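You operate a simulated robot arm through the tools that you are given. There is no shell and no other tool.

The job below is to be done with a simulated robot arm. You get a single attempt, and the scene is never put back.

Task
Wipe both marks off the hob glass with the soapy pad.
Fine: first the small burner off and the milk pan, by its handle, on the trivet; wet the orange pad in the cream dish of suds; pad back. What is to be rubbed or washed off counts as gone when no trace of it is left.

It is judged by the outcome, as a careful person would: the job done as asked, and still so three seconds after it is handed in. It fails if anything else is knocked over, pushed out of place, dropped, spilled or broken.

Robot
A 7-joint arm with a two-finger parallel gripper, fixed in place. Base frame: the origin is on the floor under the middle of its stand, x ahead of it, y to its left, z up; the work surface is at about z = 966. Units: mm, degrees, N and s.
It reaches about 1372 mm from its shoulder. Its first joint turns from -149.0 to 149.0 degrees. Payload 3.43 kg.
The tool frame sits at the grasp point between the pads (the TCP): z along the fingers, y along the line on which they close. The tips reach 30 mm beyond it. Largest opening 94 mm; finger width 28, thickness 10; the body of the gripper, 50 by 96 mm, starts 55 mm behind the TCP.
Orientation is that of the tool frame in the base frame, as a unit quaternion [x, y, z, w]. With the fingers straight down and closing along the base's y, the tool's x points along the base's -x, its y along +y and its z along -z.

Tools
- The arm moves only by the tool servo_tool. Its argument "steps" is a list of rows, each a list of 3 entries, a list of its own where there are three numbers: the closure in counts, from 0 (fully open) to 255 (shut), then the shift along the base's x, y, z in m, then the turn, a rotation vector about the base's x, y, z in degrees. In form: [[fingers, [tx, ty, tz], [ax, ay, az]], ...]. A call has 1 to 20 rows; each row shifts and turns the commanded pose from where the row before left it. A row lasts 0.2 s, in which the tool goes at most 50 mm and 8.6 degrees; a call with a longer step from one row to the next is refused whole, and so is a gripper value outside its range. Where a pose cannot be reached the arm comes as near as it can. A force on the tool above 50 N (or 10 N above the force at the start of the call, whichever is more), or a blocked arm, ends the call early, and 0.2 s more pass. The fingers move at their own pace (about 45 mm/s each) and stop on an object; they squeeze with about 26 N. The grip force told is the motor's: it shows also when the fingers shut on nothing. Time passes only in rows, and 0.2 s behind the last, so rows that do not move let the fingers close. The reply holds the time, the measured pose of the TCP, the force on the tool along the base axes, the opening and the grip force, in the units named above and with some noise, with the torque about the TCP (base axes, N m) and any sound that the robot's microphone picked up.
- Cameras (640 x 400 px; columns grow to the right, rows downward): "scene" is fixed at [49.4, 653.1, 1547.1]; the picture's right is [-0.05, -1.00, 0.00], its down [-0.51, 0.03, -0.86] and it looks along [0.86, -0.04, -0.51] (base axes); focal length 343 px, centre (320, 200). "wrist" rides on the gripper at [76, 14, -103] in the tool frame; the picture's right is [-0.18, 0.98, 0.00], its down [-0.75, -0.14, -0.64] and it looks along [-0.63, -0.12, 0.77] (tool axes); focal length 243 px, centre (320, 200). There is no depth. A picture from a camera that has moved, and an enlarged one, comes with that camera's place and axes in the base frame and with its lens.
- capture(camera): a new picture of that camera. The clock stands still meanwhile.
- enlarge(camera, box): a new picture of the part [left, top, right, bottom] of that camera's present view, enlarged. The clock stands still meanwhile.
- sign_off(): hands the job in; it is judged then, once.

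Places have to be worked out from the pictures, the camera data and where the tool is seen. Open the gripper and draw the arm clear of the work before you hand the job in, unless the task says otherwise.

The tools are called after ">>>" as a command line: name --argument value ..., lists and objects as JSON in quotes. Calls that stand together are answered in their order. servo_tool: Moves the arm, as the interface text tells. Its arguments: {"type":"object","properties":{"steps":{"type":"array","items":{"type":"array"}}},"required":["steps"]} The other tools are called the same way: capture (camera) takes a picture; enlarge (camera, box) takes an enlarged picture of a part of a camera's view; sign_off () hands the job in.

At the start:

```text
time: 0.0
tcp_pos: [799.8, 582.2, 1256.3]
tcp_rot: [0.001, 1.0, 0.003, 0.004]
force: [0.0, 0.0, -0.2]
moment: [0.02, -0.02, -0.01]
grip_width: 94.2
grip_force: 0.0
```

scene: 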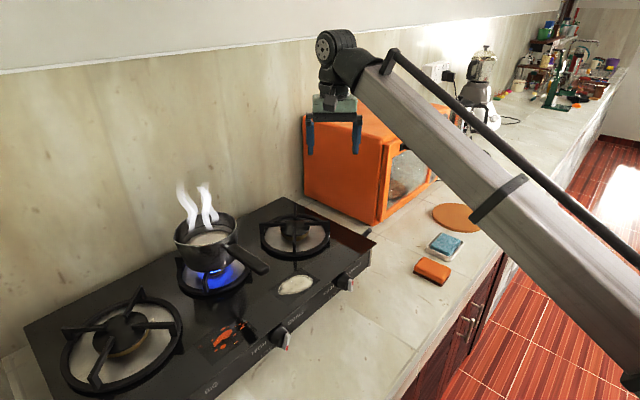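
wrist: 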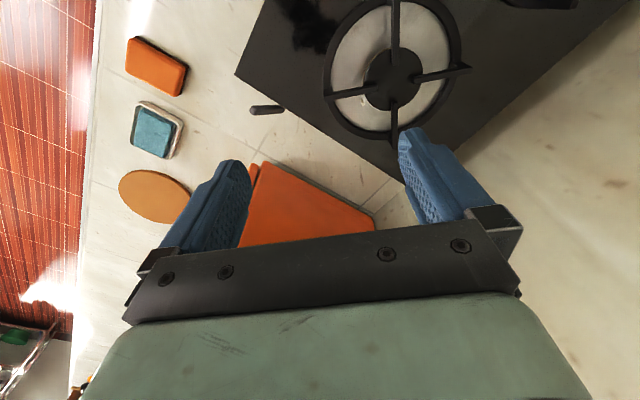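

I start by looking closer at the hob, the pan, the knobs and the pads before moving anything.

>>> enlarge --camera "scene" --box '[160, 180, 400, 330]'

>>> enlarge --camera "scene" --box '[20, 270, 228, 400]'

>>> enlarge --camera "scene" --box '[380, 180, 508, 300]'

>>> enlarge --camera "scene" --box '[190, 270, 350, 370]'

```text
2.67 times, centred on (280, 255) of scene
camera zoom: at [49.4, 653.1, 1547.1], right [-0.05, -1.0, 0.0], down [-0.51, 0.03, -0.86], along [0.86, -0.04, -0.51], focal length 914 px, centre (427, 53)
```

zoom: 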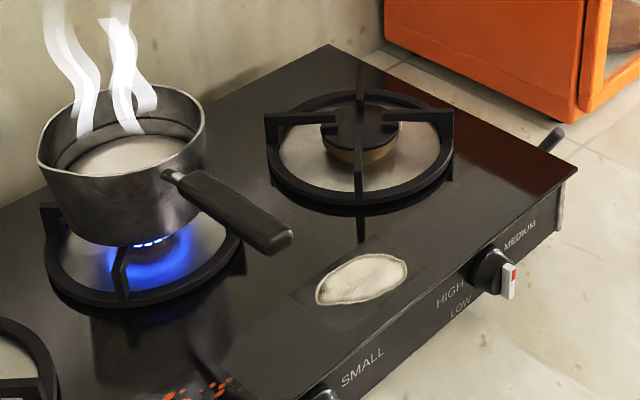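

```text
3.08 times, centred on (124, 335) of scene
camera zoom: at [49.4, 653.1, 1547.1], right [-0.05, -1.0, 0.0], down [-0.51, 0.03, -0.86], along [0.86, -0.04, -0.51], focal length 1054 px, centre (923, -215)
```

zoom: 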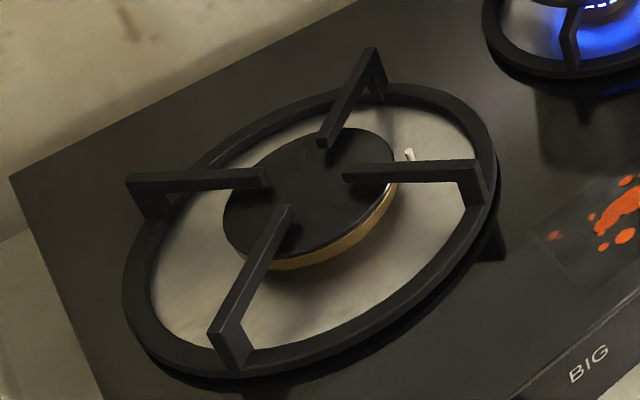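

```text
3.33 times, centred on (444, 240) of scene
camera zoom: at [49.4, 653.1, 1547.1], right [-0.05, -1.0, 0.0], down [-0.51, 0.03, -0.86], along [0.86, -0.04, -0.51], focal length 1142 px, centre (-93, 67)
```

zoom: 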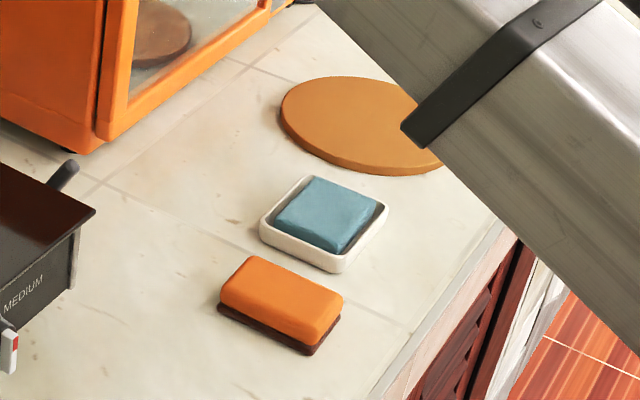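

```text
4.00 times, centred on (270, 320) of scene
camera zoom: at [49.4, 653.1, 1547.1], right [-0.05, -1.0, 0.0], down [-0.51, 0.03, -0.86], along [0.86, -0.04, -0.51], focal length 1371 px, centre (520, -280)
```

zoom: 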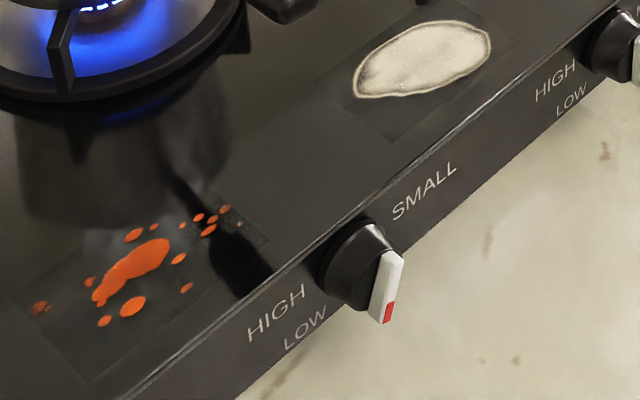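

The lit burner is the middle (small) one, with its knob's red mark apparently pointing down, while the medium knob looks different. I zoom in on both knobs to compare.

>>> enlarge --camera "scene" --box '[256, 316, 320, 356]'

>>> enlarge --camera "scene" --box '[316, 260, 380, 300]'

>>> enlarge --camera "scene" --box '[166, 350, 246, 400]'

>>> enlarge --camera "scene" --box '[160, 180, 288, 260]'

```text
10.00 times, centred on (288, 336) of scene
camera zoom: at [49.4, 653.1, 1547.1], right [-0.05, -1.0, 0.0], down [-0.51, 0.03, -0.86], along [0.86, -0.04, -0.51], focal length 3427 px, centre (640, -1160)
```

zoom: 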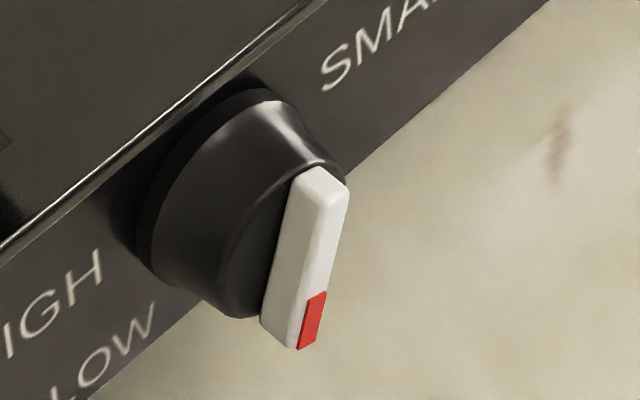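

```text
10.00 times, centred on (348, 280) of scene
camera zoom: at [49.4, 653.1, 1547.1], right [-0.05, -1.0, 0.0], down [-0.51, 0.03, -0.86], along [0.86, -0.04, -0.51], focal length 3427 px, centre (40, -600)
```

zoom: 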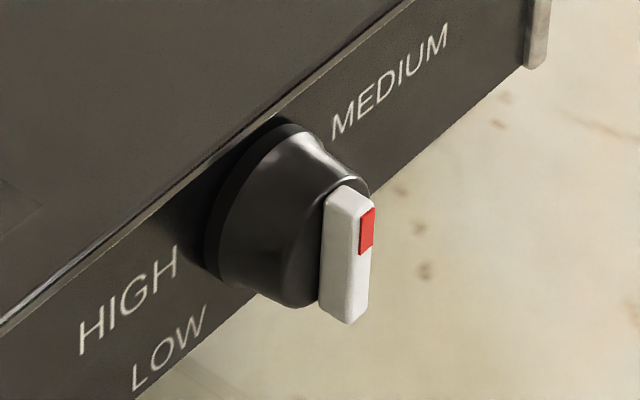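

```text
8.00 times, centred on (206, 375) of scene
camera zoom: at [49.4, 653.1, 1547.1], right [-0.05, -1.0, 0.0], down [-0.51, 0.03, -0.86], along [0.86, -0.04, -0.51], focal length 2742 px, centre (1232, -1200)
```

zoom: 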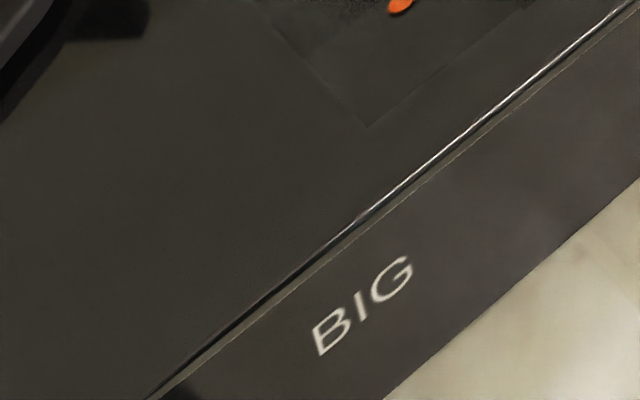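

```text
5.00 times, centred on (224, 220) of scene
camera zoom: at [49.4, 653.1, 1547.1], right [-0.05, -1.0, 0.0], down [-0.51, 0.03, -0.86], along [0.86, -0.04, -0.51], focal length 1714 px, centre (800, 100)
```

zoom: 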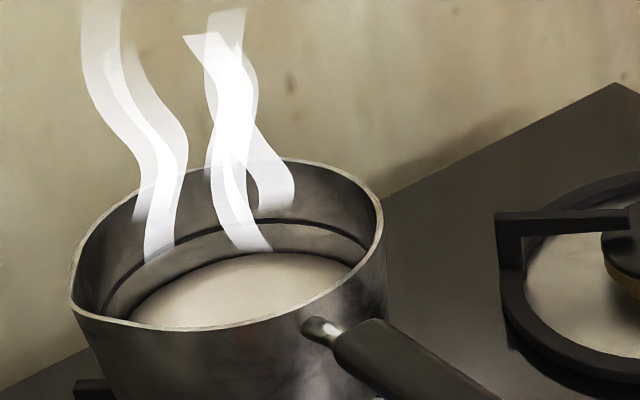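

The medium knob (off) has its bar upright with red on top; the small knob's bar has red at the bottom-left, so off needs about 165° clockwise past HIGH. I raise the tool and pull back in front of the hob, turning it 45° to face the hob (whose front runs about diagonal), and look with the wrist camera.

>>> servo_tool --steps '[[0, [-0.02, 0, 0.03], [0, 0, 0]], [0, [-0.04, -0.01, 0.02], [0, 0, 7.5]], [0, [-0.045, -0.01, 0.0], [0, 0, 7.5]], [0, [-0.045, -0.01, 0.0], [0, 0, 7.5]], [0, [-0.045, -0.01, 0.0], [0, 0, 7.5]], [0, [-0.045, -0.01, 0.0], [0, 0, 7.5]], [0, [-0.045, -0.01, 0.0], [0, 0, 7.5]], [0, [-0.045, -0.01, 0.0], [0, 0, 0]], [0, [-0.045, -0.01, 0.0], [0, 0, 0]], [0, [-0.045, 0, 0.0], [0, 0, 0]]]'

>>> capture --camera "wrist"

>>> capture --camera "scene"

```text
time: 1.4
tcp_pos: [617.8, 572.7, 1204.8]
tcp_rot: [-0.29, 0.957, 0.012, 0.017]
force: [1.0, 1.4, -2.3]
moment: [-0.05, -0.02, -0.03]
grip_width: 93.9
grip_force: 0.1
out of reach, approached as far as the arm can: row 1, 2, 3, 4, 5, 6
stopped in row 6: the force on the tool passed its limit at 56 N (the readings are from after the stop); the commanded pose is now the measured one
```

```text
taken
camera wrist: at [543.8, 538.2, 1304.8], right [-0.39, 0.92, 0.02], down [0.69, 0.28, 0.67], along [0.61, 0.28, -0.74], focal length 243 px, centre (320, 200)
```

wrist: 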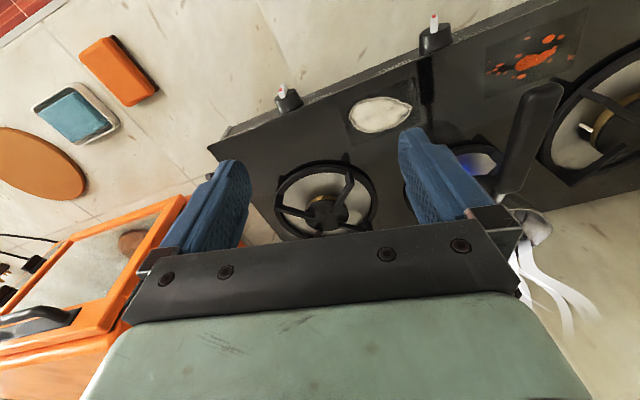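

```text
taken
```

scene: 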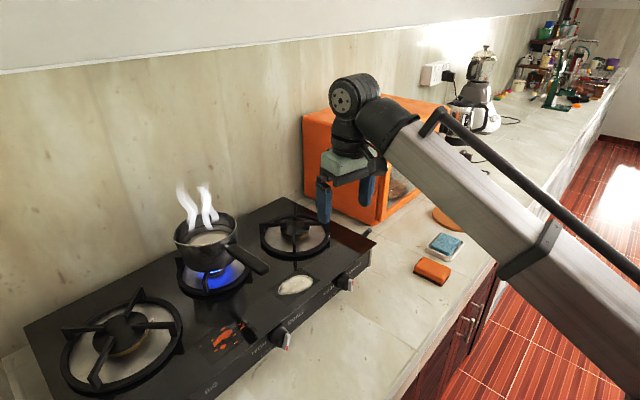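

Triangulating both pictures puts the hob glass near z≈966, the counter near z≈890, pan handle tip near (534,734,1110) and the small knob near (520,704,920). The arm can't hold the tool upright so high here, so I go lower and closer in, in front of the small knob, to look at it.

>>> servo_tool --steps '[[0, [-0.0235, 0.008, -0.018], [0, 0, 1.5]], [0, [-0.0235, 0.008, -0.018], [0, 0, 1.5]], [0, [-0.0235, 0.008, -0.018], [0, 0, 1.5]], [0, [-0.0235, 0.008, -0.018], [0, 0, 1.5]], [0, [-0.0235, 0.008, -0.018], [0, 0, 1.5]], [0, [-0.0235, 0.008, -0.018], [0, 0, 1.5]], [0, [-0.0235, 0.008, -0.018], [0, 0, 1.5]], [0, [-0.0235, 0.008, -0.018], [0, 0, 1.0]]]'

>>> capture --camera "wrist"

>>> capture --camera "scene"

```text
time: 3.2
tcp_pos: [430.5, 638.0, 1061.7]
tcp_rot: [-0.385, 0.923, 0.013, 0.016]
force: [0.3, 0.0, -0.5]
moment: [-0.01, -0.01, 0.0]
grip_width: 94.1
grip_force: 0.0
```

```text
taken
camera wrist: at [364.1, 589.4, 1160.9], right [-0.57, 0.82, 0.02], down [0.62, 0.41, 0.67], along [0.54, 0.39, -0.74], focal length 243 px, centre (320, 200)
```

wrist: 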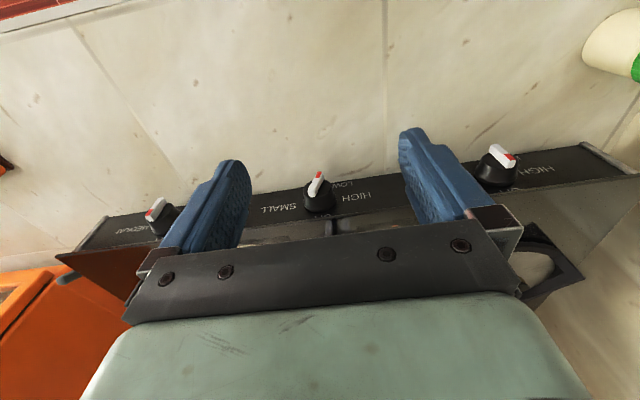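

```text
taken
```

scene: 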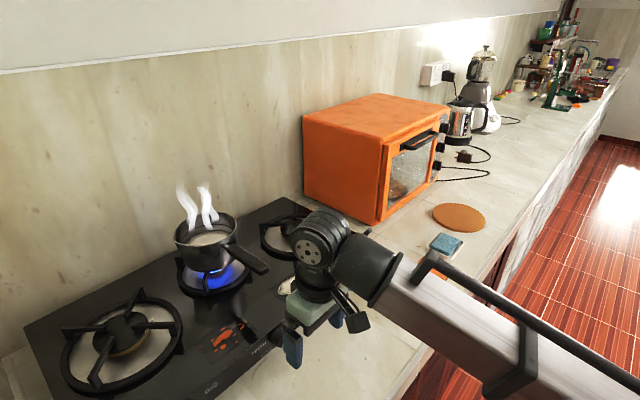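

Three knobs are in view now (image is upside-down). I enlarge the small knob and the two others to compare.

>>> enlarge --camera "wrist" --box '[256, 155, 384, 235]'

>>> enlarge --camera "wrist" --box '[440, 120, 568, 200]'

>>> enlarge --camera "wrist" --box '[100, 180, 228, 260]'

>>> enlarge --camera "scene" --box '[400, 190, 496, 250]'

```text
5.00 times, centred on (320, 195) of wrist
camera zoom: at [364.1, 589.4, 1160.9], right [-0.57, 0.82, 0.02], down [0.62, 0.41, 0.67], along [0.54, 0.39, -0.74], focal length 1213 px, centre (320, 225)
```

zoom: 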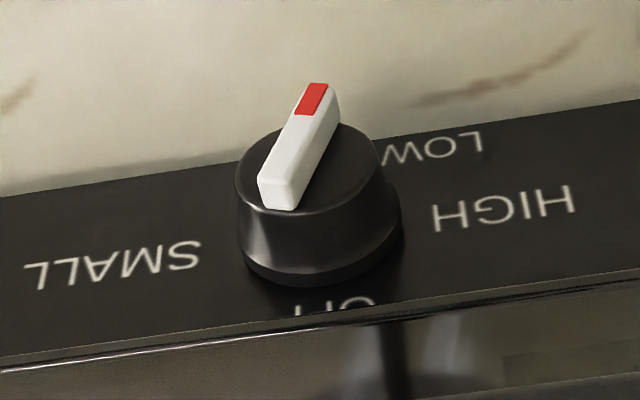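

```text
5.00 times, centred on (504, 160) of wrist
camera zoom: at [364.1, 589.4, 1160.9], right [-0.57, 0.82, 0.02], down [0.62, 0.41, 0.67], along [0.54, 0.39, -0.74], focal length 1213 px, centre (-600, 400)
```

zoom: 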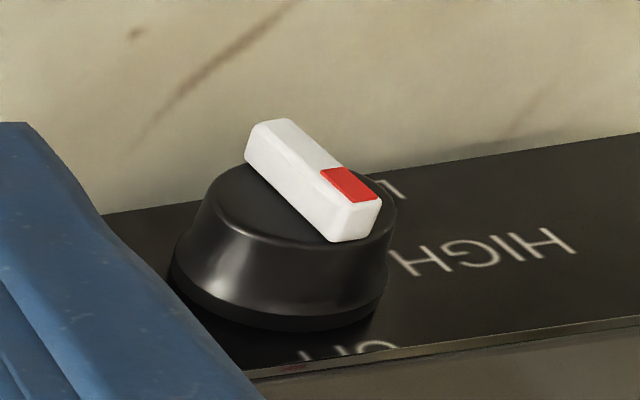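

```text
5.00 times, centred on (164, 220) of wrist
camera zoom: at [364.1, 589.4, 1160.9], right [-0.57, 0.82, 0.02], down [0.62, 0.41, 0.67], along [0.54, 0.39, -0.74], focal length 1213 px, centre (1100, 100)
```

zoom: 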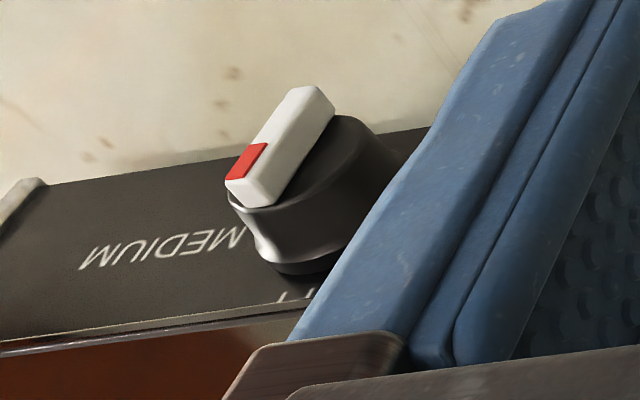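

```text
6.67 times, centred on (448, 220) of scene
camera zoom: at [49.4, 653.1, 1547.1], right [-0.05, -1.0, 0.0], down [-0.51, 0.03, -0.86], along [0.86, -0.04, -0.51], focal length 2285 px, centre (-533, 67)
```

zoom: 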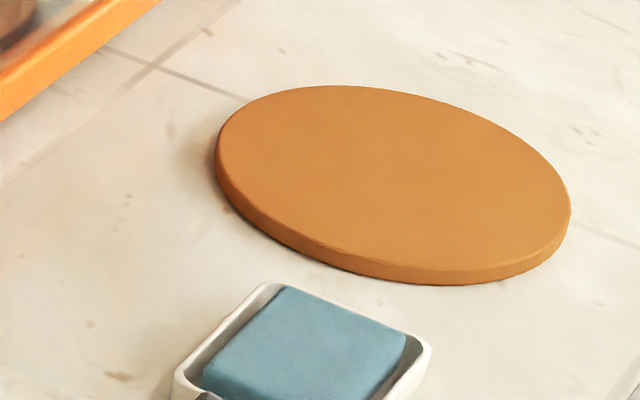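

The marks OFF/HIGH/LOW confirm: off is bar upright with red on top, reached by turning clockwise (seen from the front). The pan handle hangs over the small knob, so I tilt the tool 20° to keep the wrist clear, shut the fingers, and stop about 30 mm in front of the knob to check alignment.

>>> servo_tool --steps '[[255, [0.008, 0.004, -0.015], [2.0, -2.17, 0]], [255, [0.008, 0.004, -0.015], [2.0, -2.17, 0]], [255, [0.008, 0.004, -0.015], [2.0, -2.17, 0]], [255, [0.009, 0.004, -0.016], [2.0, -2.17, 0]], [255, [0.009, 0.004, -0.016], [2.0, -2.17, 0]], [255, [0.009, 0.004, -0.017], [2.0, -2.17, -0.3]]]'

>>> capture --camera "wrist"

>>> enlarge --camera "scene" --box '[200, 240, 360, 340]'

```text
time: 4.6
tcp_pos: [483.0, 660.8, 967.8]
tcp_rot: [-0.379, 0.909, 0.065, 0.159]
force: [-0.5, -0.1, -0.5]
moment: [-0.01, 0.0, 0.04]
grip_width: 0.0
grip_force: 26.3
```

```text
taken
camera wrist: at [396.0, 594.6, 1038.2], right [-0.57, 0.82, 0.06], down [0.44, 0.25, 0.86], along [0.69, 0.52, -0.51], focal length 243 px, centre (320, 200)
```

wrist: 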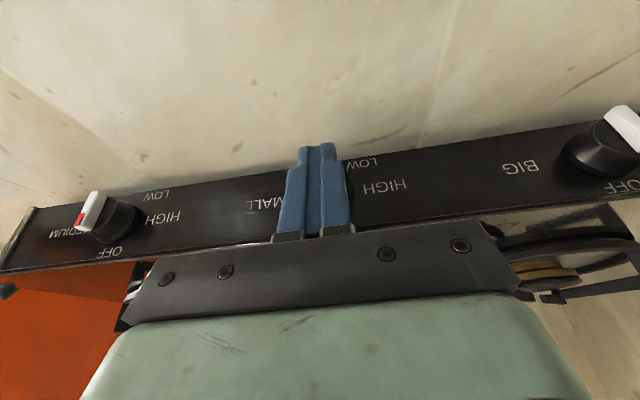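

```text
4.00 times, centred on (280, 290) of scene
camera zoom: at [49.4, 653.1, 1547.1], right [-0.05, -1.0, 0.0], down [-0.51, 0.03, -0.86], along [0.86, -0.04, -0.51], focal length 1371 px, centre (480, -160)
```

zoom: 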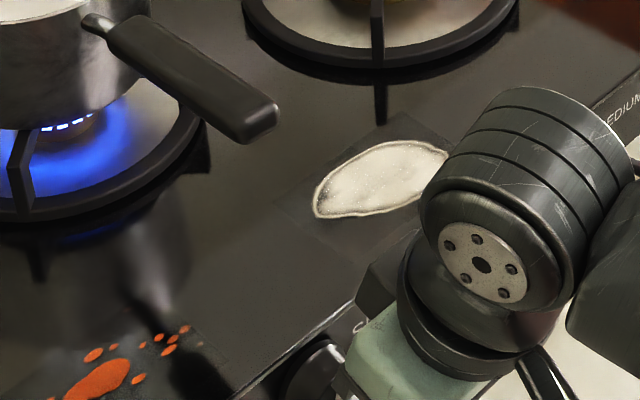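

The closed fingers hide the knob from the wrist camera. I enlarge the wrist view around the fingertips to see how they line up with the knob behind.

>>> enlarge --camera "wrist" --box '[240, 130, 400, 230]'

>>> enlarge --camera "wrist" --box '[40, 170, 200, 270]'

>>> enlarge --camera "wrist" --box '[480, 90, 640, 190]'

```text
4.00 times, centred on (320, 180) of wrist
camera zoom: at [396.0, 594.6, 1038.2], right [-0.57, 0.82, 0.06], down [0.44, 0.25, 0.86], along [0.69, 0.52, -0.51], focal length 970 px, centre (320, 280)
```

zoom: 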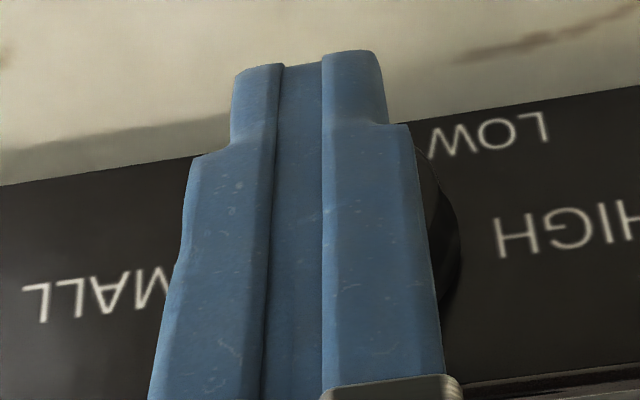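

```text
4.00 times, centred on (120, 220) of wrist
camera zoom: at [396.0, 594.6, 1038.2], right [-0.57, 0.82, 0.06], down [0.44, 0.25, 0.86], along [0.69, 0.52, -0.51], focal length 970 px, centre (1120, 120)
```

zoom: 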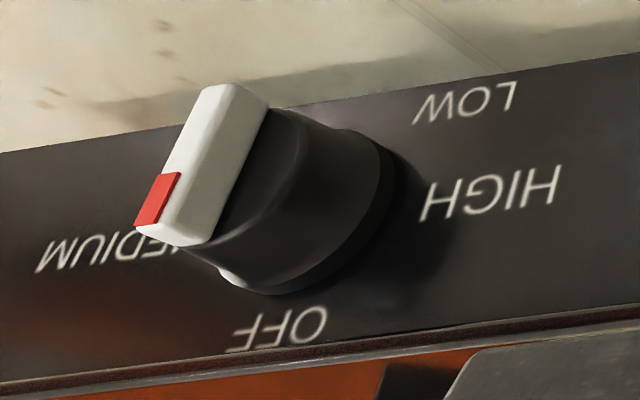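

```text
4.00 times, centred on (560, 140) of wrist
camera zoom: at [396.0, 594.6, 1038.2], right [-0.57, 0.82, 0.06], down [0.44, 0.25, 0.86], along [0.69, 0.52, -0.51], focal length 970 px, centre (-640, 440)
```

zoom: 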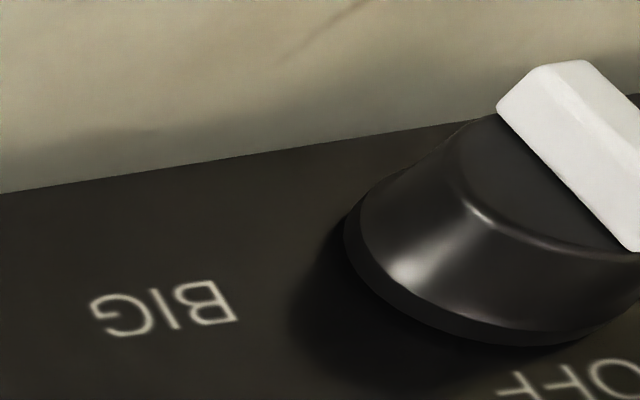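

The knob axis works out near along-face coordinate e≈-125 mm and z≈920, bar face about 25–30 mm proud of the panel. I step the tip 32 mm to the left so the bar becomes visible beside the fingers.

>>> servo_tool --steps '[[255, [-0.0113, 0.0113, -0.004], [0, 0, 0]], [255, [-0.0113, 0.0113, -0.004], [0, 0, 0]], [255, [0, 0, 0], [0, 0, 0]]]'

>>> enlarge --camera "wrist" --box '[192, 120, 384, 240]'

>>> enlarge --camera "scene" --box '[216, 280, 344, 360]'

```text
time: 5.4
tcp_pos: [458.6, 684.1, 959.7]
tcp_rot: [-0.378, 0.91, 0.064, 0.161]
force: [-0.5, 0.5, 0.3]
moment: [0.02, 0.01, 0.03]
grip_width: 0.1
grip_force: 25.8
```

```text
3.33 times, centred on (288, 180) of wrist
camera zoom: at [372.9, 617.9, 1029.5], right [-0.57, 0.82, 0.06], down [0.44, 0.25, 0.86], along [0.69, 0.52, -0.51], focal length 809 px, centre (427, 267)
```

zoom: 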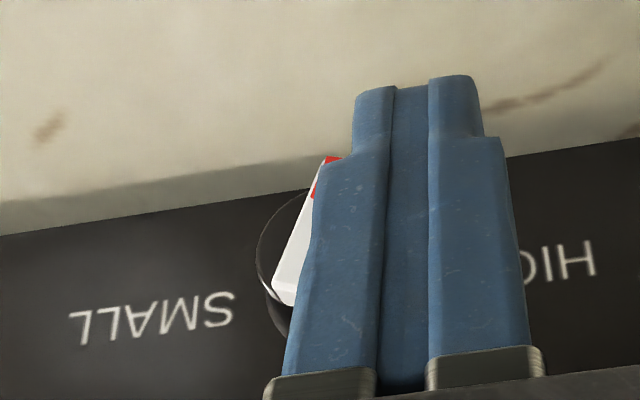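

```text
5.00 times, centred on (280, 320) of scene
camera zoom: at [49.4, 653.1, 1547.1], right [-0.05, -1.0, 0.0], down [-0.51, 0.03, -0.86], along [0.86, -0.04, -0.51], focal length 1714 px, centre (520, -400)
```

zoom: 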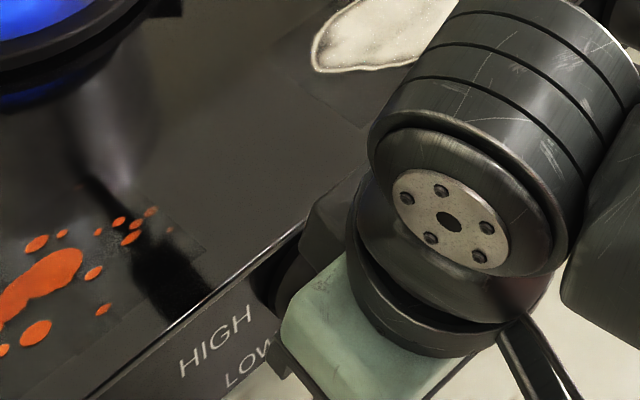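

Bar ends are now located: axis at about e=-124, z=919, bar layer around n≈858 (inward coordinate), leaning ~16°. I bring the closed fingertips inward to the bar's depth, left of its top end, without touching yet.

>>> servo_tool --steps '[[255, [0.0066, 0.0066, -0.003], [0, 0, 0]], [255, [0.0066, 0.0066, -0.003], [0, 0, 0]], [255, [0.0066, 0.0066, 0], [0, 0, 0]], [255, [0, 0, 0], [0, 0, 0]]]'

>>> enlarge --camera "wrist" --box '[192, 120, 384, 240]'

>>> capture --camera "scene"

```text
time: 6.4
tcp_pos: [478.7, 705.2, 954.2]
tcp_rot: [-0.378, 0.91, 0.064, 0.159]
force: [0.3, -0.1, -0.2]
moment: [-0.02, 0.01, -0.02]
grip_width: 0.0
grip_force: 26.0
```

```text
3.33 times, centred on (288, 180) of wrist
camera zoom: at [392.8, 638.2, 1024.4], right [-0.57, 0.82, 0.06], down [0.45, 0.25, 0.86], along [0.69, 0.52, -0.51], focal length 809 px, centre (427, 267)
```

zoom: 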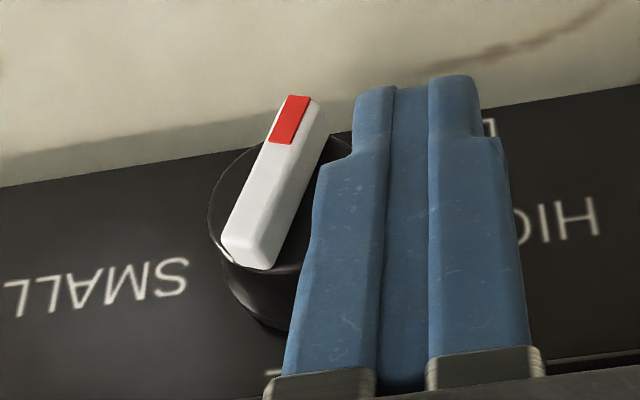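

```text
taken
```

scene: 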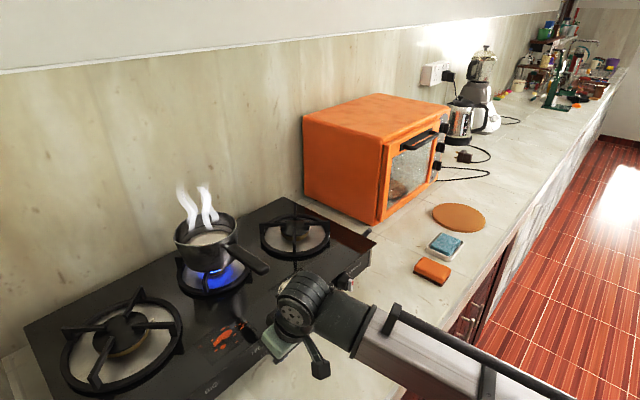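

Nothing touched; the fingertip sits beside the bar, inner corner at bar depth. Now I push along the panel to the right against the bar's upper end, in small steps.

>>> servo_tool --steps '[[255, [0.0036, -0.0036, 0], [0, 0, 0]], [255, [0.0036, -0.0036, 0], [0, 0, 0]], [255, [0.0036, -0.0036, 0], [0, 0, 0]], [255, [0.0036, -0.0036, 0], [0, 0, 0]], [255, [0.0028, -0.0028, 0], [0, 0, 0]], [255, [0.0028, -0.0028, 0], [0, 0, 0]], [255, [0.0028, -0.0028, 0], [0, 0, 0]], [255, [0.002, -0.002, 0], [0, 0, 0]]]'

>>> enlarge --camera "wrist" --box '[192, 120, 384, 240]'

```text
time: 8.2
tcp_pos: [502.2, 676.6, 954.2]
tcp_rot: [-0.378, 0.91, 0.065, 0.159]
force: [-0.7, 0.1, 1.1]
moment: [0.02, -0.01, -0.01]
grip_width: 0.0
grip_force: 26.2
```

```text
3.33 times, centred on (288, 180) of wrist
camera zoom: at [416.6, 611.5, 1024.0], right [-0.57, 0.82, 0.06], down [0.44, 0.25, 0.86], along [0.69, 0.52, -0.51], focal length 809 px, centre (427, 267)
```

zoom: 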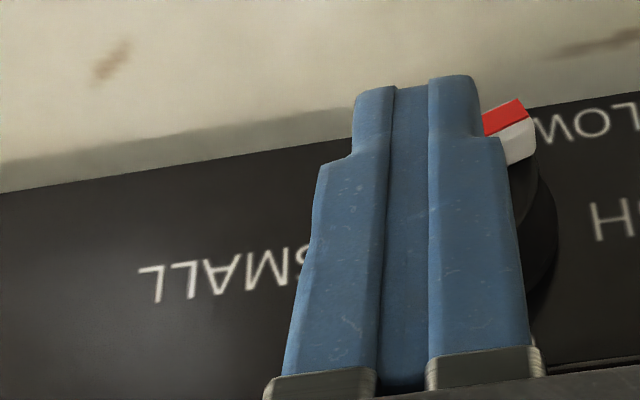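

The bar has turned to roughly 60° (red end now at left-low) with almost no force. Next I lift, shift right of the axis and press the right end of the bar down past the axis.

>>> servo_tool --steps '[[255, [0, 0, 0.008], [0, 0, 0]], [255, [0, 0, 0.008], [0, 0, 0]], [255, [0.0053, -0.0053, 0], [0, 0, 0]], [255, [0.0053, -0.0053, 0], [0, 0, 0]], [255, [0, 0, 0], [0, 0, 0]], [255, [0, 0, -0.006], [0, 0, 0]], [255, [0, 0, -0.006], [0, 0, 0]], [255, [0, 0, -0.005], [0, 0, 0]], [255, [0, 0, -0.005], [0, 0, 0]], [255, [0, 0, -0.004], [0, 0, 0]], [255, [0, 0, -0.004], [0, 0, 0]], [255, [0, 0, -0.004], [0, 0, 0]], [255, [0, 0, 0], [0, 0, 0]]]'

>>> enlarge --camera "wrist" --box '[224, 120, 416, 240]'

>>> capture --camera "scene"

```text
time: 11.0
tcp_pos: [513.0, 667.4, 935.1]
tcp_rot: [-0.379, 0.909, 0.066, 0.159]
force: [0.8, -0.3, -0.1]
moment: [0.0, 0.0, 0.01]
grip_width: 0.1
grip_force: 25.6
```

```text
3.33 times, centred on (320, 180) of wrist
camera zoom: at [426.9, 601.1, 1005.7], right [-0.57, 0.82, 0.06], down [0.45, 0.25, 0.86], along [0.69, 0.52, -0.51], focal length 809 px, centre (320, 267)
```

zoom: 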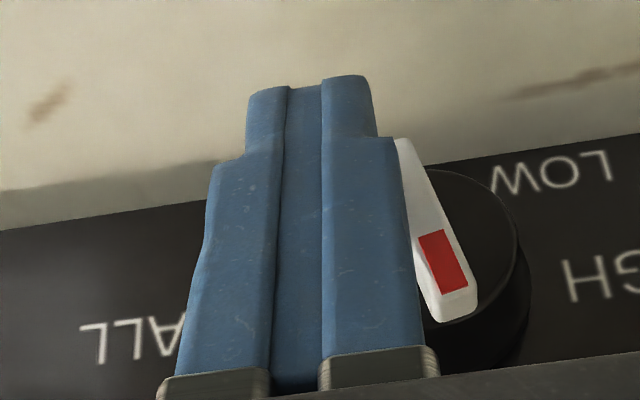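

```text
taken
```

scene: 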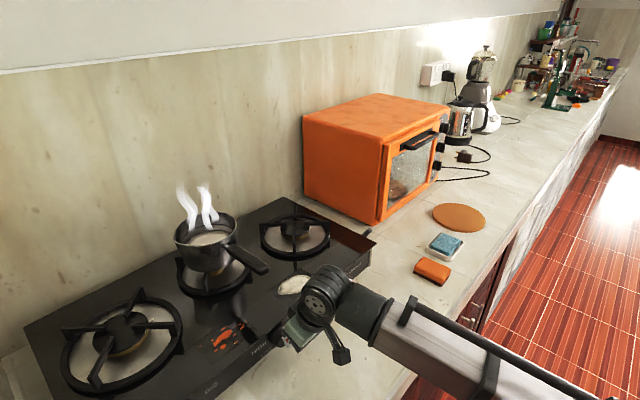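

The flame is out and the bar is about 8° short of upright (red on top). I nudge the finger left by about 2 mm to bring the bar fully upright.

>>> servo_tool --steps '[[255, [-0.0006, 0.0006, 0], [0, 0, 0]], [255, [-0.0006, 0.0006, 0], [0, 0, 0]], [255, [-0.0005, 0.0005, 0], [0, 0, 0]], [255, [0, 0, 0], [0, 0, 0]]]'

>>> enlarge --camera "wrist" --box '[224, 120, 416, 240]'

```text
time: 12.0
tcp_pos: [512.4, 668.7, 936.3]
tcp_rot: [-0.378, 0.91, 0.065, 0.159]
force: [-0.5, -0.2, 0.5]
moment: [0.02, 0.01, -0.01]
grip_width: 0.2
grip_force: 26.2
```

```text
3.33 times, centred on (320, 180) of wrist
camera zoom: at [426.1, 602.9, 1006.1], right [-0.57, 0.82, 0.06], down [0.45, 0.25, 0.86], along [0.69, 0.52, -0.51], focal length 809 px, centre (320, 267)
```

zoom: 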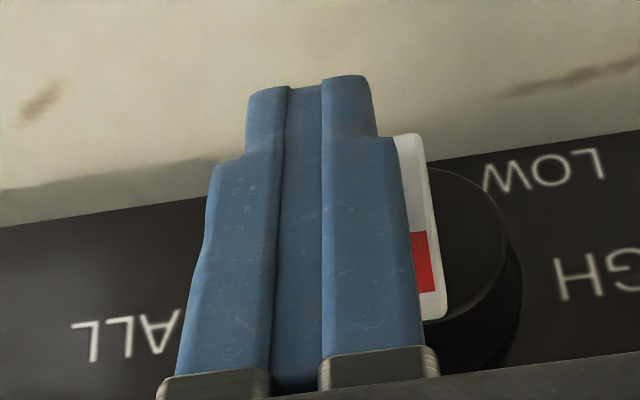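

The bar is upright with red on top, matching the other knobs. I back the fingers off to the right and straight out from the knob, then rise in front of the hob, level the tool and open the fingers to look at the pan handle.

>>> servo_tool --steps '[[255, [0.0025, -0.0025, 0], [0, 0, 0]], [255, [-0.014, -0.014, 0], [0, 0, 0]], [255, [-0.014, -0.014, 0], [0, 0, 0]], [255, [-0.018, -0.018, 0.01], [0, 0, 0]], [0, [-0.005, -0.005, 0.035], [-2.3, 2.3, 0]], [0, [0, 0, 0.035], [-2.3, 2.3, 0]], [0, [0, 0, 0.035], [-2.3, 2.3, 0]], [0, [-0.003, 0.003, 0.035], [-2.3, 2.3, 0]], [0, [-0.003, 0.003, 0.035], [-2.4, 2.4, 0]], [0, [-0.003, 0.003, 0.028], [-2.5, 2.5, 0]], [0, [0, 0, 0], [0, 0, 0]]]'

>>> capture --camera "wrist"

>>> capture --camera "scene"

>>> enlarge --camera "scene" --box '[160, 180, 288, 260]'

```text
time: 14.4
tcp_pos: [454.2, 623.2, 1149.6]
tcp_rot: [-0.385, 0.923, 0.0, 0.002]
force: [16.5, 11.8, -36.4]
moment: [0.74, -0.23, 0.28]
grip_width: 94.0
grip_force: 0.0
```

```text
taken
camera wrist: at [389.3, 578.5, 1251.4], right [-0.57, 0.82, 0.0], down [0.63, 0.43, 0.65], along [0.53, 0.37, -0.76], focal length 243 px, centre (320, 200)
```

wrist: 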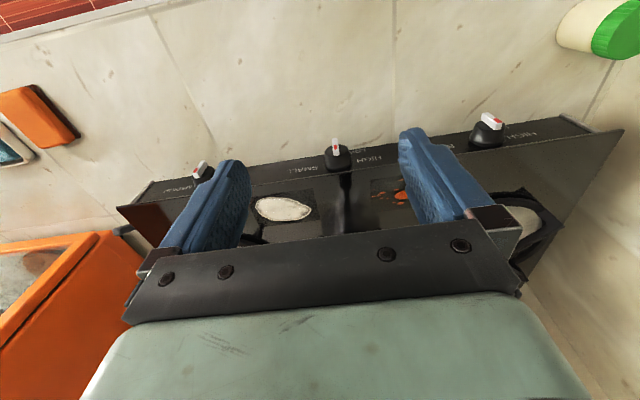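

```text
taken
```

scene: 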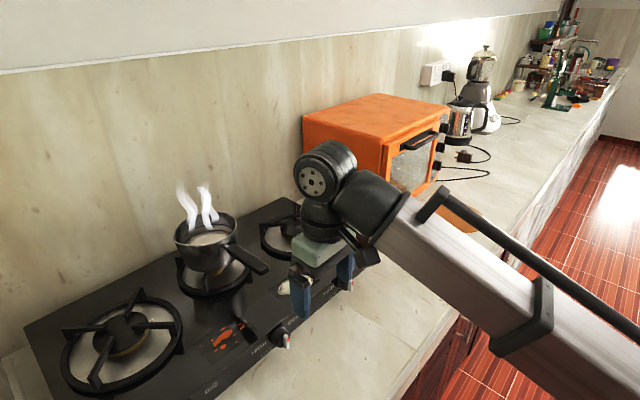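

```text
5.00 times, centred on (224, 220) of scene
camera zoom: at [49.4, 653.1, 1547.1], right [-0.05, -1.0, 0.0], down [-0.51, 0.03, -0.86], along [0.86, -0.04, -0.51], focal length 1714 px, centre (800, 100)
```

zoom: 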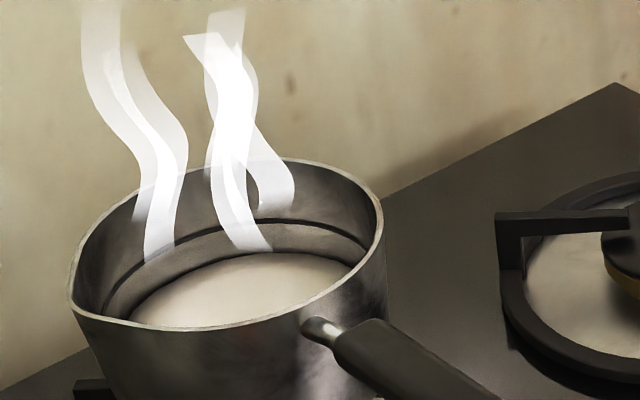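

The pose is as commanded but a 40 N reading is odd with nothing near the fingers; I hold still one row to see whether it settles.

>>> servo_tool --steps '[[0, [0, 0, 0], [0, 0, 0]], [0, [0, 0, 0], [0, 0, 0]]]'

>>> enlarge --camera "wrist" --box '[256, 120, 416, 220]'

>>> enlarge --camera "scene" --box '[240, 280, 368, 360]'

```text
time: 15.0
tcp_pos: [453.7, 623.0, 1149.1]
tcp_rot: [-0.383, 0.924, 0.0, 0.003]
force: [13.0, 11.9, -38.7]
moment: [0.77, -0.83, 0.01]
grip_width: 93.9
grip_force: 0.0
```

```text
4.00 times, centred on (336, 170) of wrist
camera zoom: at [389.2, 578.6, 1251.1], right [-0.57, 0.82, 0.0], down [0.63, 0.43, 0.65], along [0.53, 0.37, -0.76], focal length 970 px, centre (256, 320)
```

zoom: 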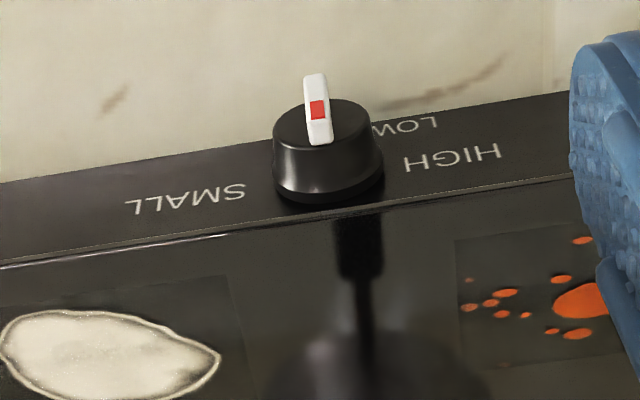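

```text
5.00 times, centred on (304, 320) of scene
camera zoom: at [49.4, 653.1, 1547.1], right [-0.05, -1.0, 0.0], down [-0.51, 0.03, -0.86], along [0.86, -0.04, -0.51], focal length 1714 px, centre (400, -400)
```

zoom: 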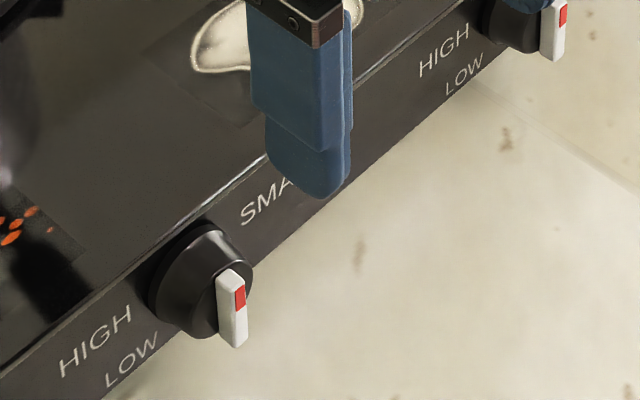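

The knob is off and the flame out; the static force comes from the gripper folding against its own forearm when held high and close. I move outward (toward the hob) to relieve it, then rise above the handle's height and come over the handle.

>>> servo_tool --steps '[[0, [0.015, 0.015, -0.01], [0, 0, 0]], [0, [0.018, 0.018, 0], [0, 0, 0]], [0, [0.012, 0.02, 0.005], [0, 0, 0]], [0, [-0.01, 0.014, 0.015], [0, 0, 0]], [0, [0.005, 0.012, 0.015], [0, 0, 0]]]'

```text
time: 16.2
tcp_pos: [494.0, 701.7, 1173.7]
tcp_rot: [-0.384, 0.924, -0.001, -0.001]
force: [-0.5, -0.4, -0.3]
moment: [0.02, 0.0, 0.01]
grip_width: 94.0
grip_force: 0.0
```

The force is gone. I continue up a little and inward over the handle to look down at it.

>>> servo_tool --steps '[[0, [0.01, 0.005, 0.012], [0, 0, 0]], [0, [0.02, 0.018, 0.005], [0, 0, 0]], [0, [0.02, 0.018, 0], [0, 0, 0]], [0, [0, 0, 0], [0, 0, 0]]]'

>>> capture --camera "wrist"

>>> capture --camera "scene"

```text
time: 17.2
tcp_pos: [544.2, 744.8, 1189.4]
tcp_rot: [-0.384, 0.923, -0.001, -0.001]
force: [-0.5, -0.1, -0.7]
moment: [-0.02, 0.06, -0.01]
grip_width: 93.8
grip_force: 0.0
```

```text
taken
camera wrist: at [479.7, 701.4, 1291.0], right [-0.57, 0.82, 0.0], down [0.63, 0.44, 0.64], along [0.53, 0.36, -0.77], focal length 243 px, centre (320, 200)
```

wrist: 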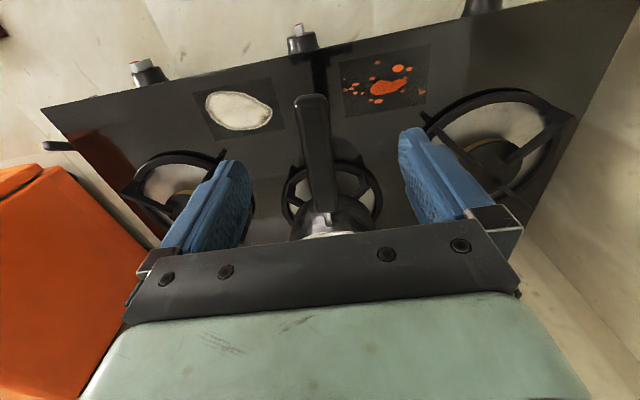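

```text
taken
```

scene: 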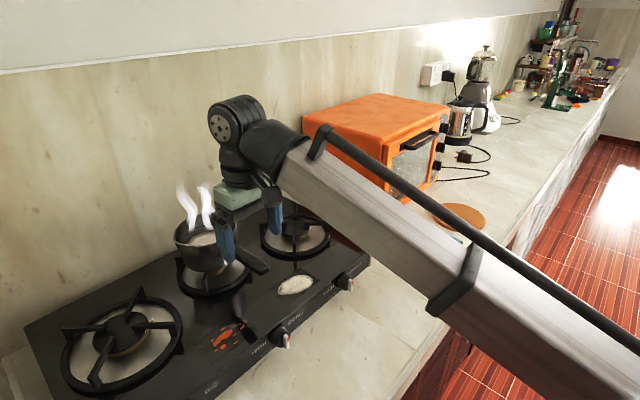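

The handle runs under the gripper between the fingers. I enlarge to measure its line and thickness before descending.

>>> enlarge --camera "wrist" --box '[240, 80, 432, 240]'

>>> enlarge --camera "scene" --box '[160, 180, 320, 290]'

```text
2.50 times, centred on (336, 160) of wrist
camera zoom: at [479.7, 701.4, 1291.0], right [-0.57, 0.82, 0.0], down [0.63, 0.44, 0.64], along [0.53, 0.36, -0.77], focal length 606 px, centre (280, 300)
```

zoom: 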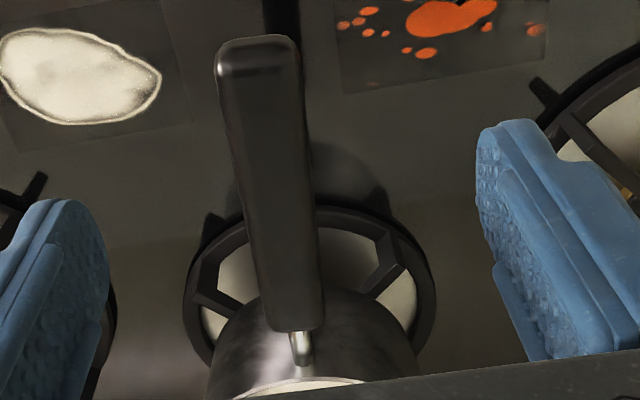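

```text
3.64 times, centred on (240, 235) of scene
camera zoom: at [49.4, 653.1, 1547.1], right [-0.05, -1.0, 0.0], down [-0.51, 0.03, -0.86], along [0.86, -0.04, -0.51], focal length 1246 px, centre (611, 73)
```

zoom: 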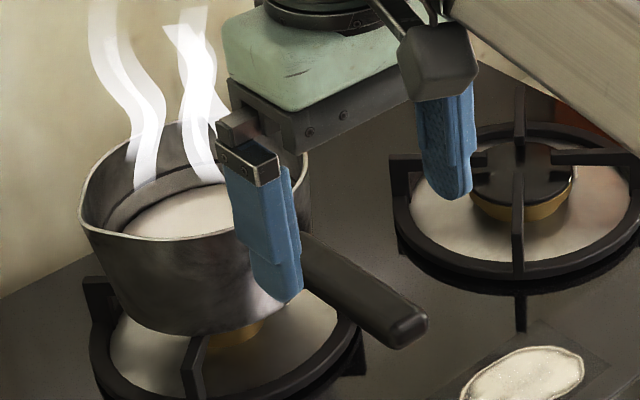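

The handle's line: tip ≈(536,732,1111) to near end ≈(624,810,1094), about 24 mm wide. I turn the tool 3.7° to match, move above the part close to the pan, and come down with open fingers around it.

>>> servo_tool --steps '[[0, [0.022, 0.018, 0], [0, 0, -1.2]], [0, [0.022, 0.018, 0], [0, 0, -1.2]], [0, [0.0227, 0.0182, 0], [0, 0, -1.3]], [0, [0, 0, -0.025], [0, 0, 0]], [0, [0, 0, -0.025], [0, 0, 0]], [0, [0, 0, 0], [0, 0, 0]]]'

>>> capture --camera "wrist"

>>> enlarge --camera "scene" --box '[160, 160, 320, 260]'

```text
time: 18.6
tcp_pos: [609.1, 797.6, 1139.6]
tcp_rot: [-0.354, 0.935, -0.001, -0.001]
force: [0.6, -0.4, -0.2]
moment: [-0.02, 0.01, -0.03]
grip_width: 94.0
grip_force: 0.0
```

```text
taken
camera wrist: at [543.2, 758.2, 1242.0], right [-0.51, 0.86, 0.0], down [0.66, 0.39, 0.64], along [0.55, 0.33, -0.77], focal length 243 px, centre (320, 200)
```

wrist: 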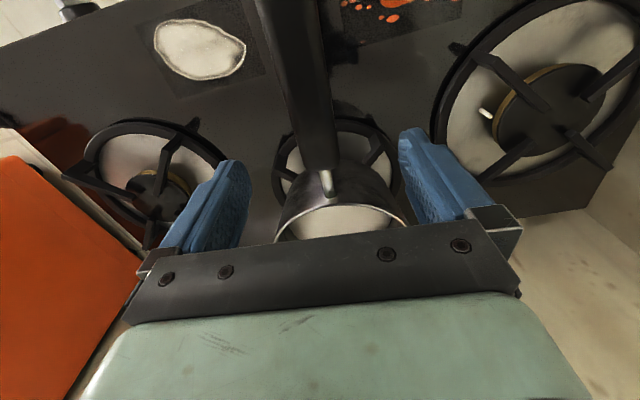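

```text
4.00 times, centred on (240, 210) of scene
camera zoom: at [49.4, 653.1, 1547.1], right [-0.05, -1.0, 0.0], down [-0.51, 0.03, -0.86], along [0.86, -0.04, -0.51], focal length 1371 px, centre (640, 160)
```

zoom: 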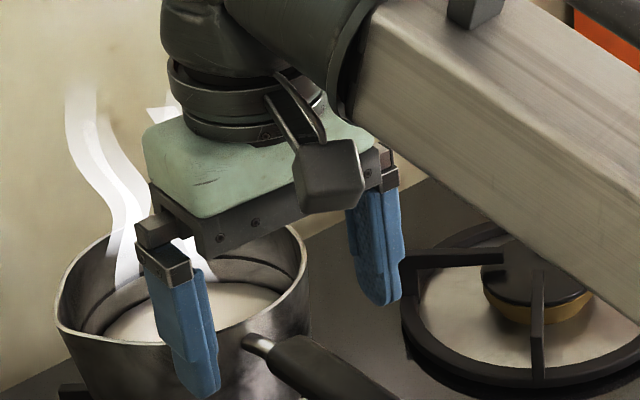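

The handle is centred between the fingers and the grip point is about 17 mm short of its pan end. I lower to handle height and close.

>>> servo_tool --steps '[[0, [0, 0, -0.02], [0, 0, 0]], [0, [0, 0, -0.02], [0, 0, 0]], [0, [0, 0, -0.0135], [0, 0, 0]], [0, [0, 0, 0], [0, 0, 0]]]'

>>> capture --camera "wrist"

>>> enlarge --camera "scene" --box '[160, 180, 320, 280]'

```text
time: 19.6
tcp_pos: [610.1, 797.7, 1086.1]
tcp_rot: [-0.354, 0.935, -0.001, -0.001]
force: [1.1, 0.2, 0.0]
moment: [0.04, 0.01, -0.02]
grip_width: 94.1
grip_force: 0.1
```

```text
taken
camera wrist: at [542.6, 757.7, 1188.7], right [-0.51, 0.86, 0.0], down [0.66, 0.39, 0.64], along [0.55, 0.33, -0.77], focal length 243 px, centre (320, 200)
```

wrist: 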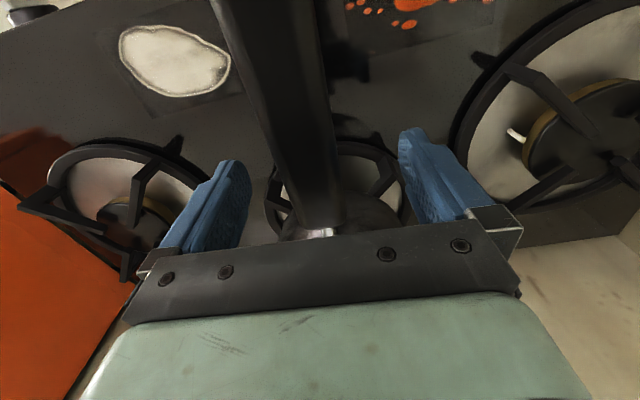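

```text
4.00 times, centred on (240, 230) of scene
camera zoom: at [49.4, 653.1, 1547.1], right [-0.05, -1.0, 0.0], down [-0.51, 0.03, -0.86], along [0.86, -0.04, -0.51], focal length 1371 px, centre (640, 80)
```

zoom: 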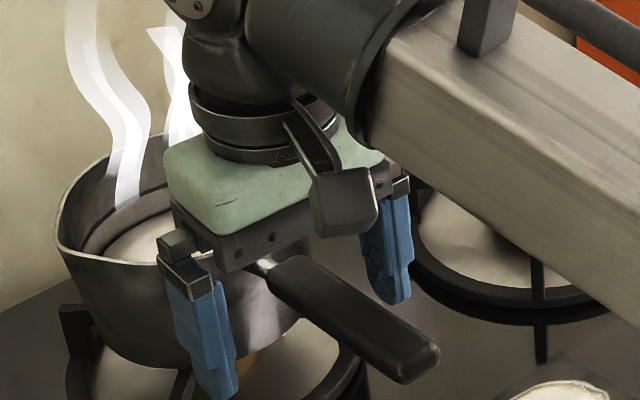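

The handle is between the fingers but may be a few mm off centre; I enlarge to centre exactly before closing.

>>> enlarge --camera "wrist" --box '[220, 120, 420, 245]'

```text
3.20 times, centred on (320, 182) of wrist
camera zoom: at [542.6, 757.7, 1188.7], right [-0.51, 0.86, 0.0], down [0.66, 0.39, 0.64], along [0.55, 0.33, -0.77], focal length 776 px, centre (320, 256)
```

zoom: 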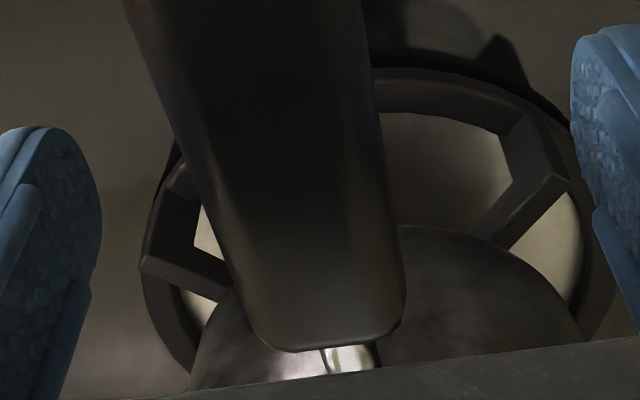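

The handle centre is about 2.5 mm to the tool's right; I shift by that and close the fingers on it.

>>> servo_tool --steps '[[0, [0.0017, -0.0019, 0], [0, 0, 0]], [255, [0, 0, 0], [0, 0, 0]], [255, [0, 0, 0], [0, 0, 0]], [255, [0, 0, 0], [0, 0, 0]], [255, [0, 0, 0], [0, 0, 0]], [255, [0, 0, 0], [0, 0, 0]], [255, [0, 0, 0], [0, 0, 0]]]'

>>> enlarge --camera "scene" --box '[160, 180, 320, 280]'

```text
time: 21.2
tcp_pos: [610.2, 797.0, 1086.6]
tcp_rot: [-0.354, 0.935, -0.001, -0.001]
force: [-1.1, 1.6, 0.9]
moment: [0.13, 0.11, 0.29]
grip_width: 30.4
grip_force: 25.9
```

```text
4.00 times, centred on (240, 230) of scene
camera zoom: at [49.4, 653.1, 1547.1], right [-0.05, -1.0, 0.0], down [-0.51, 0.03, -0.86], along [0.86, -0.04, -0.51], focal length 1371 px, centre (640, 80)
```

zoom: 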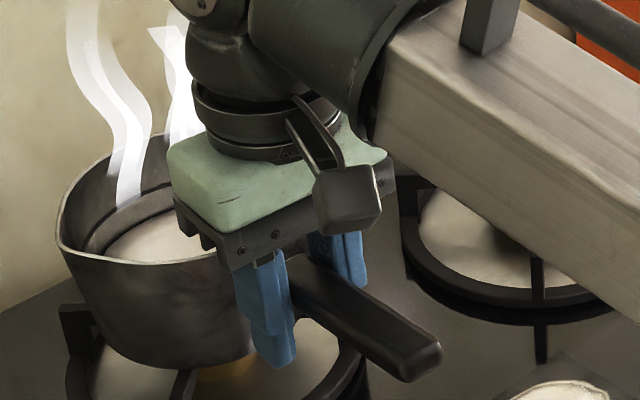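

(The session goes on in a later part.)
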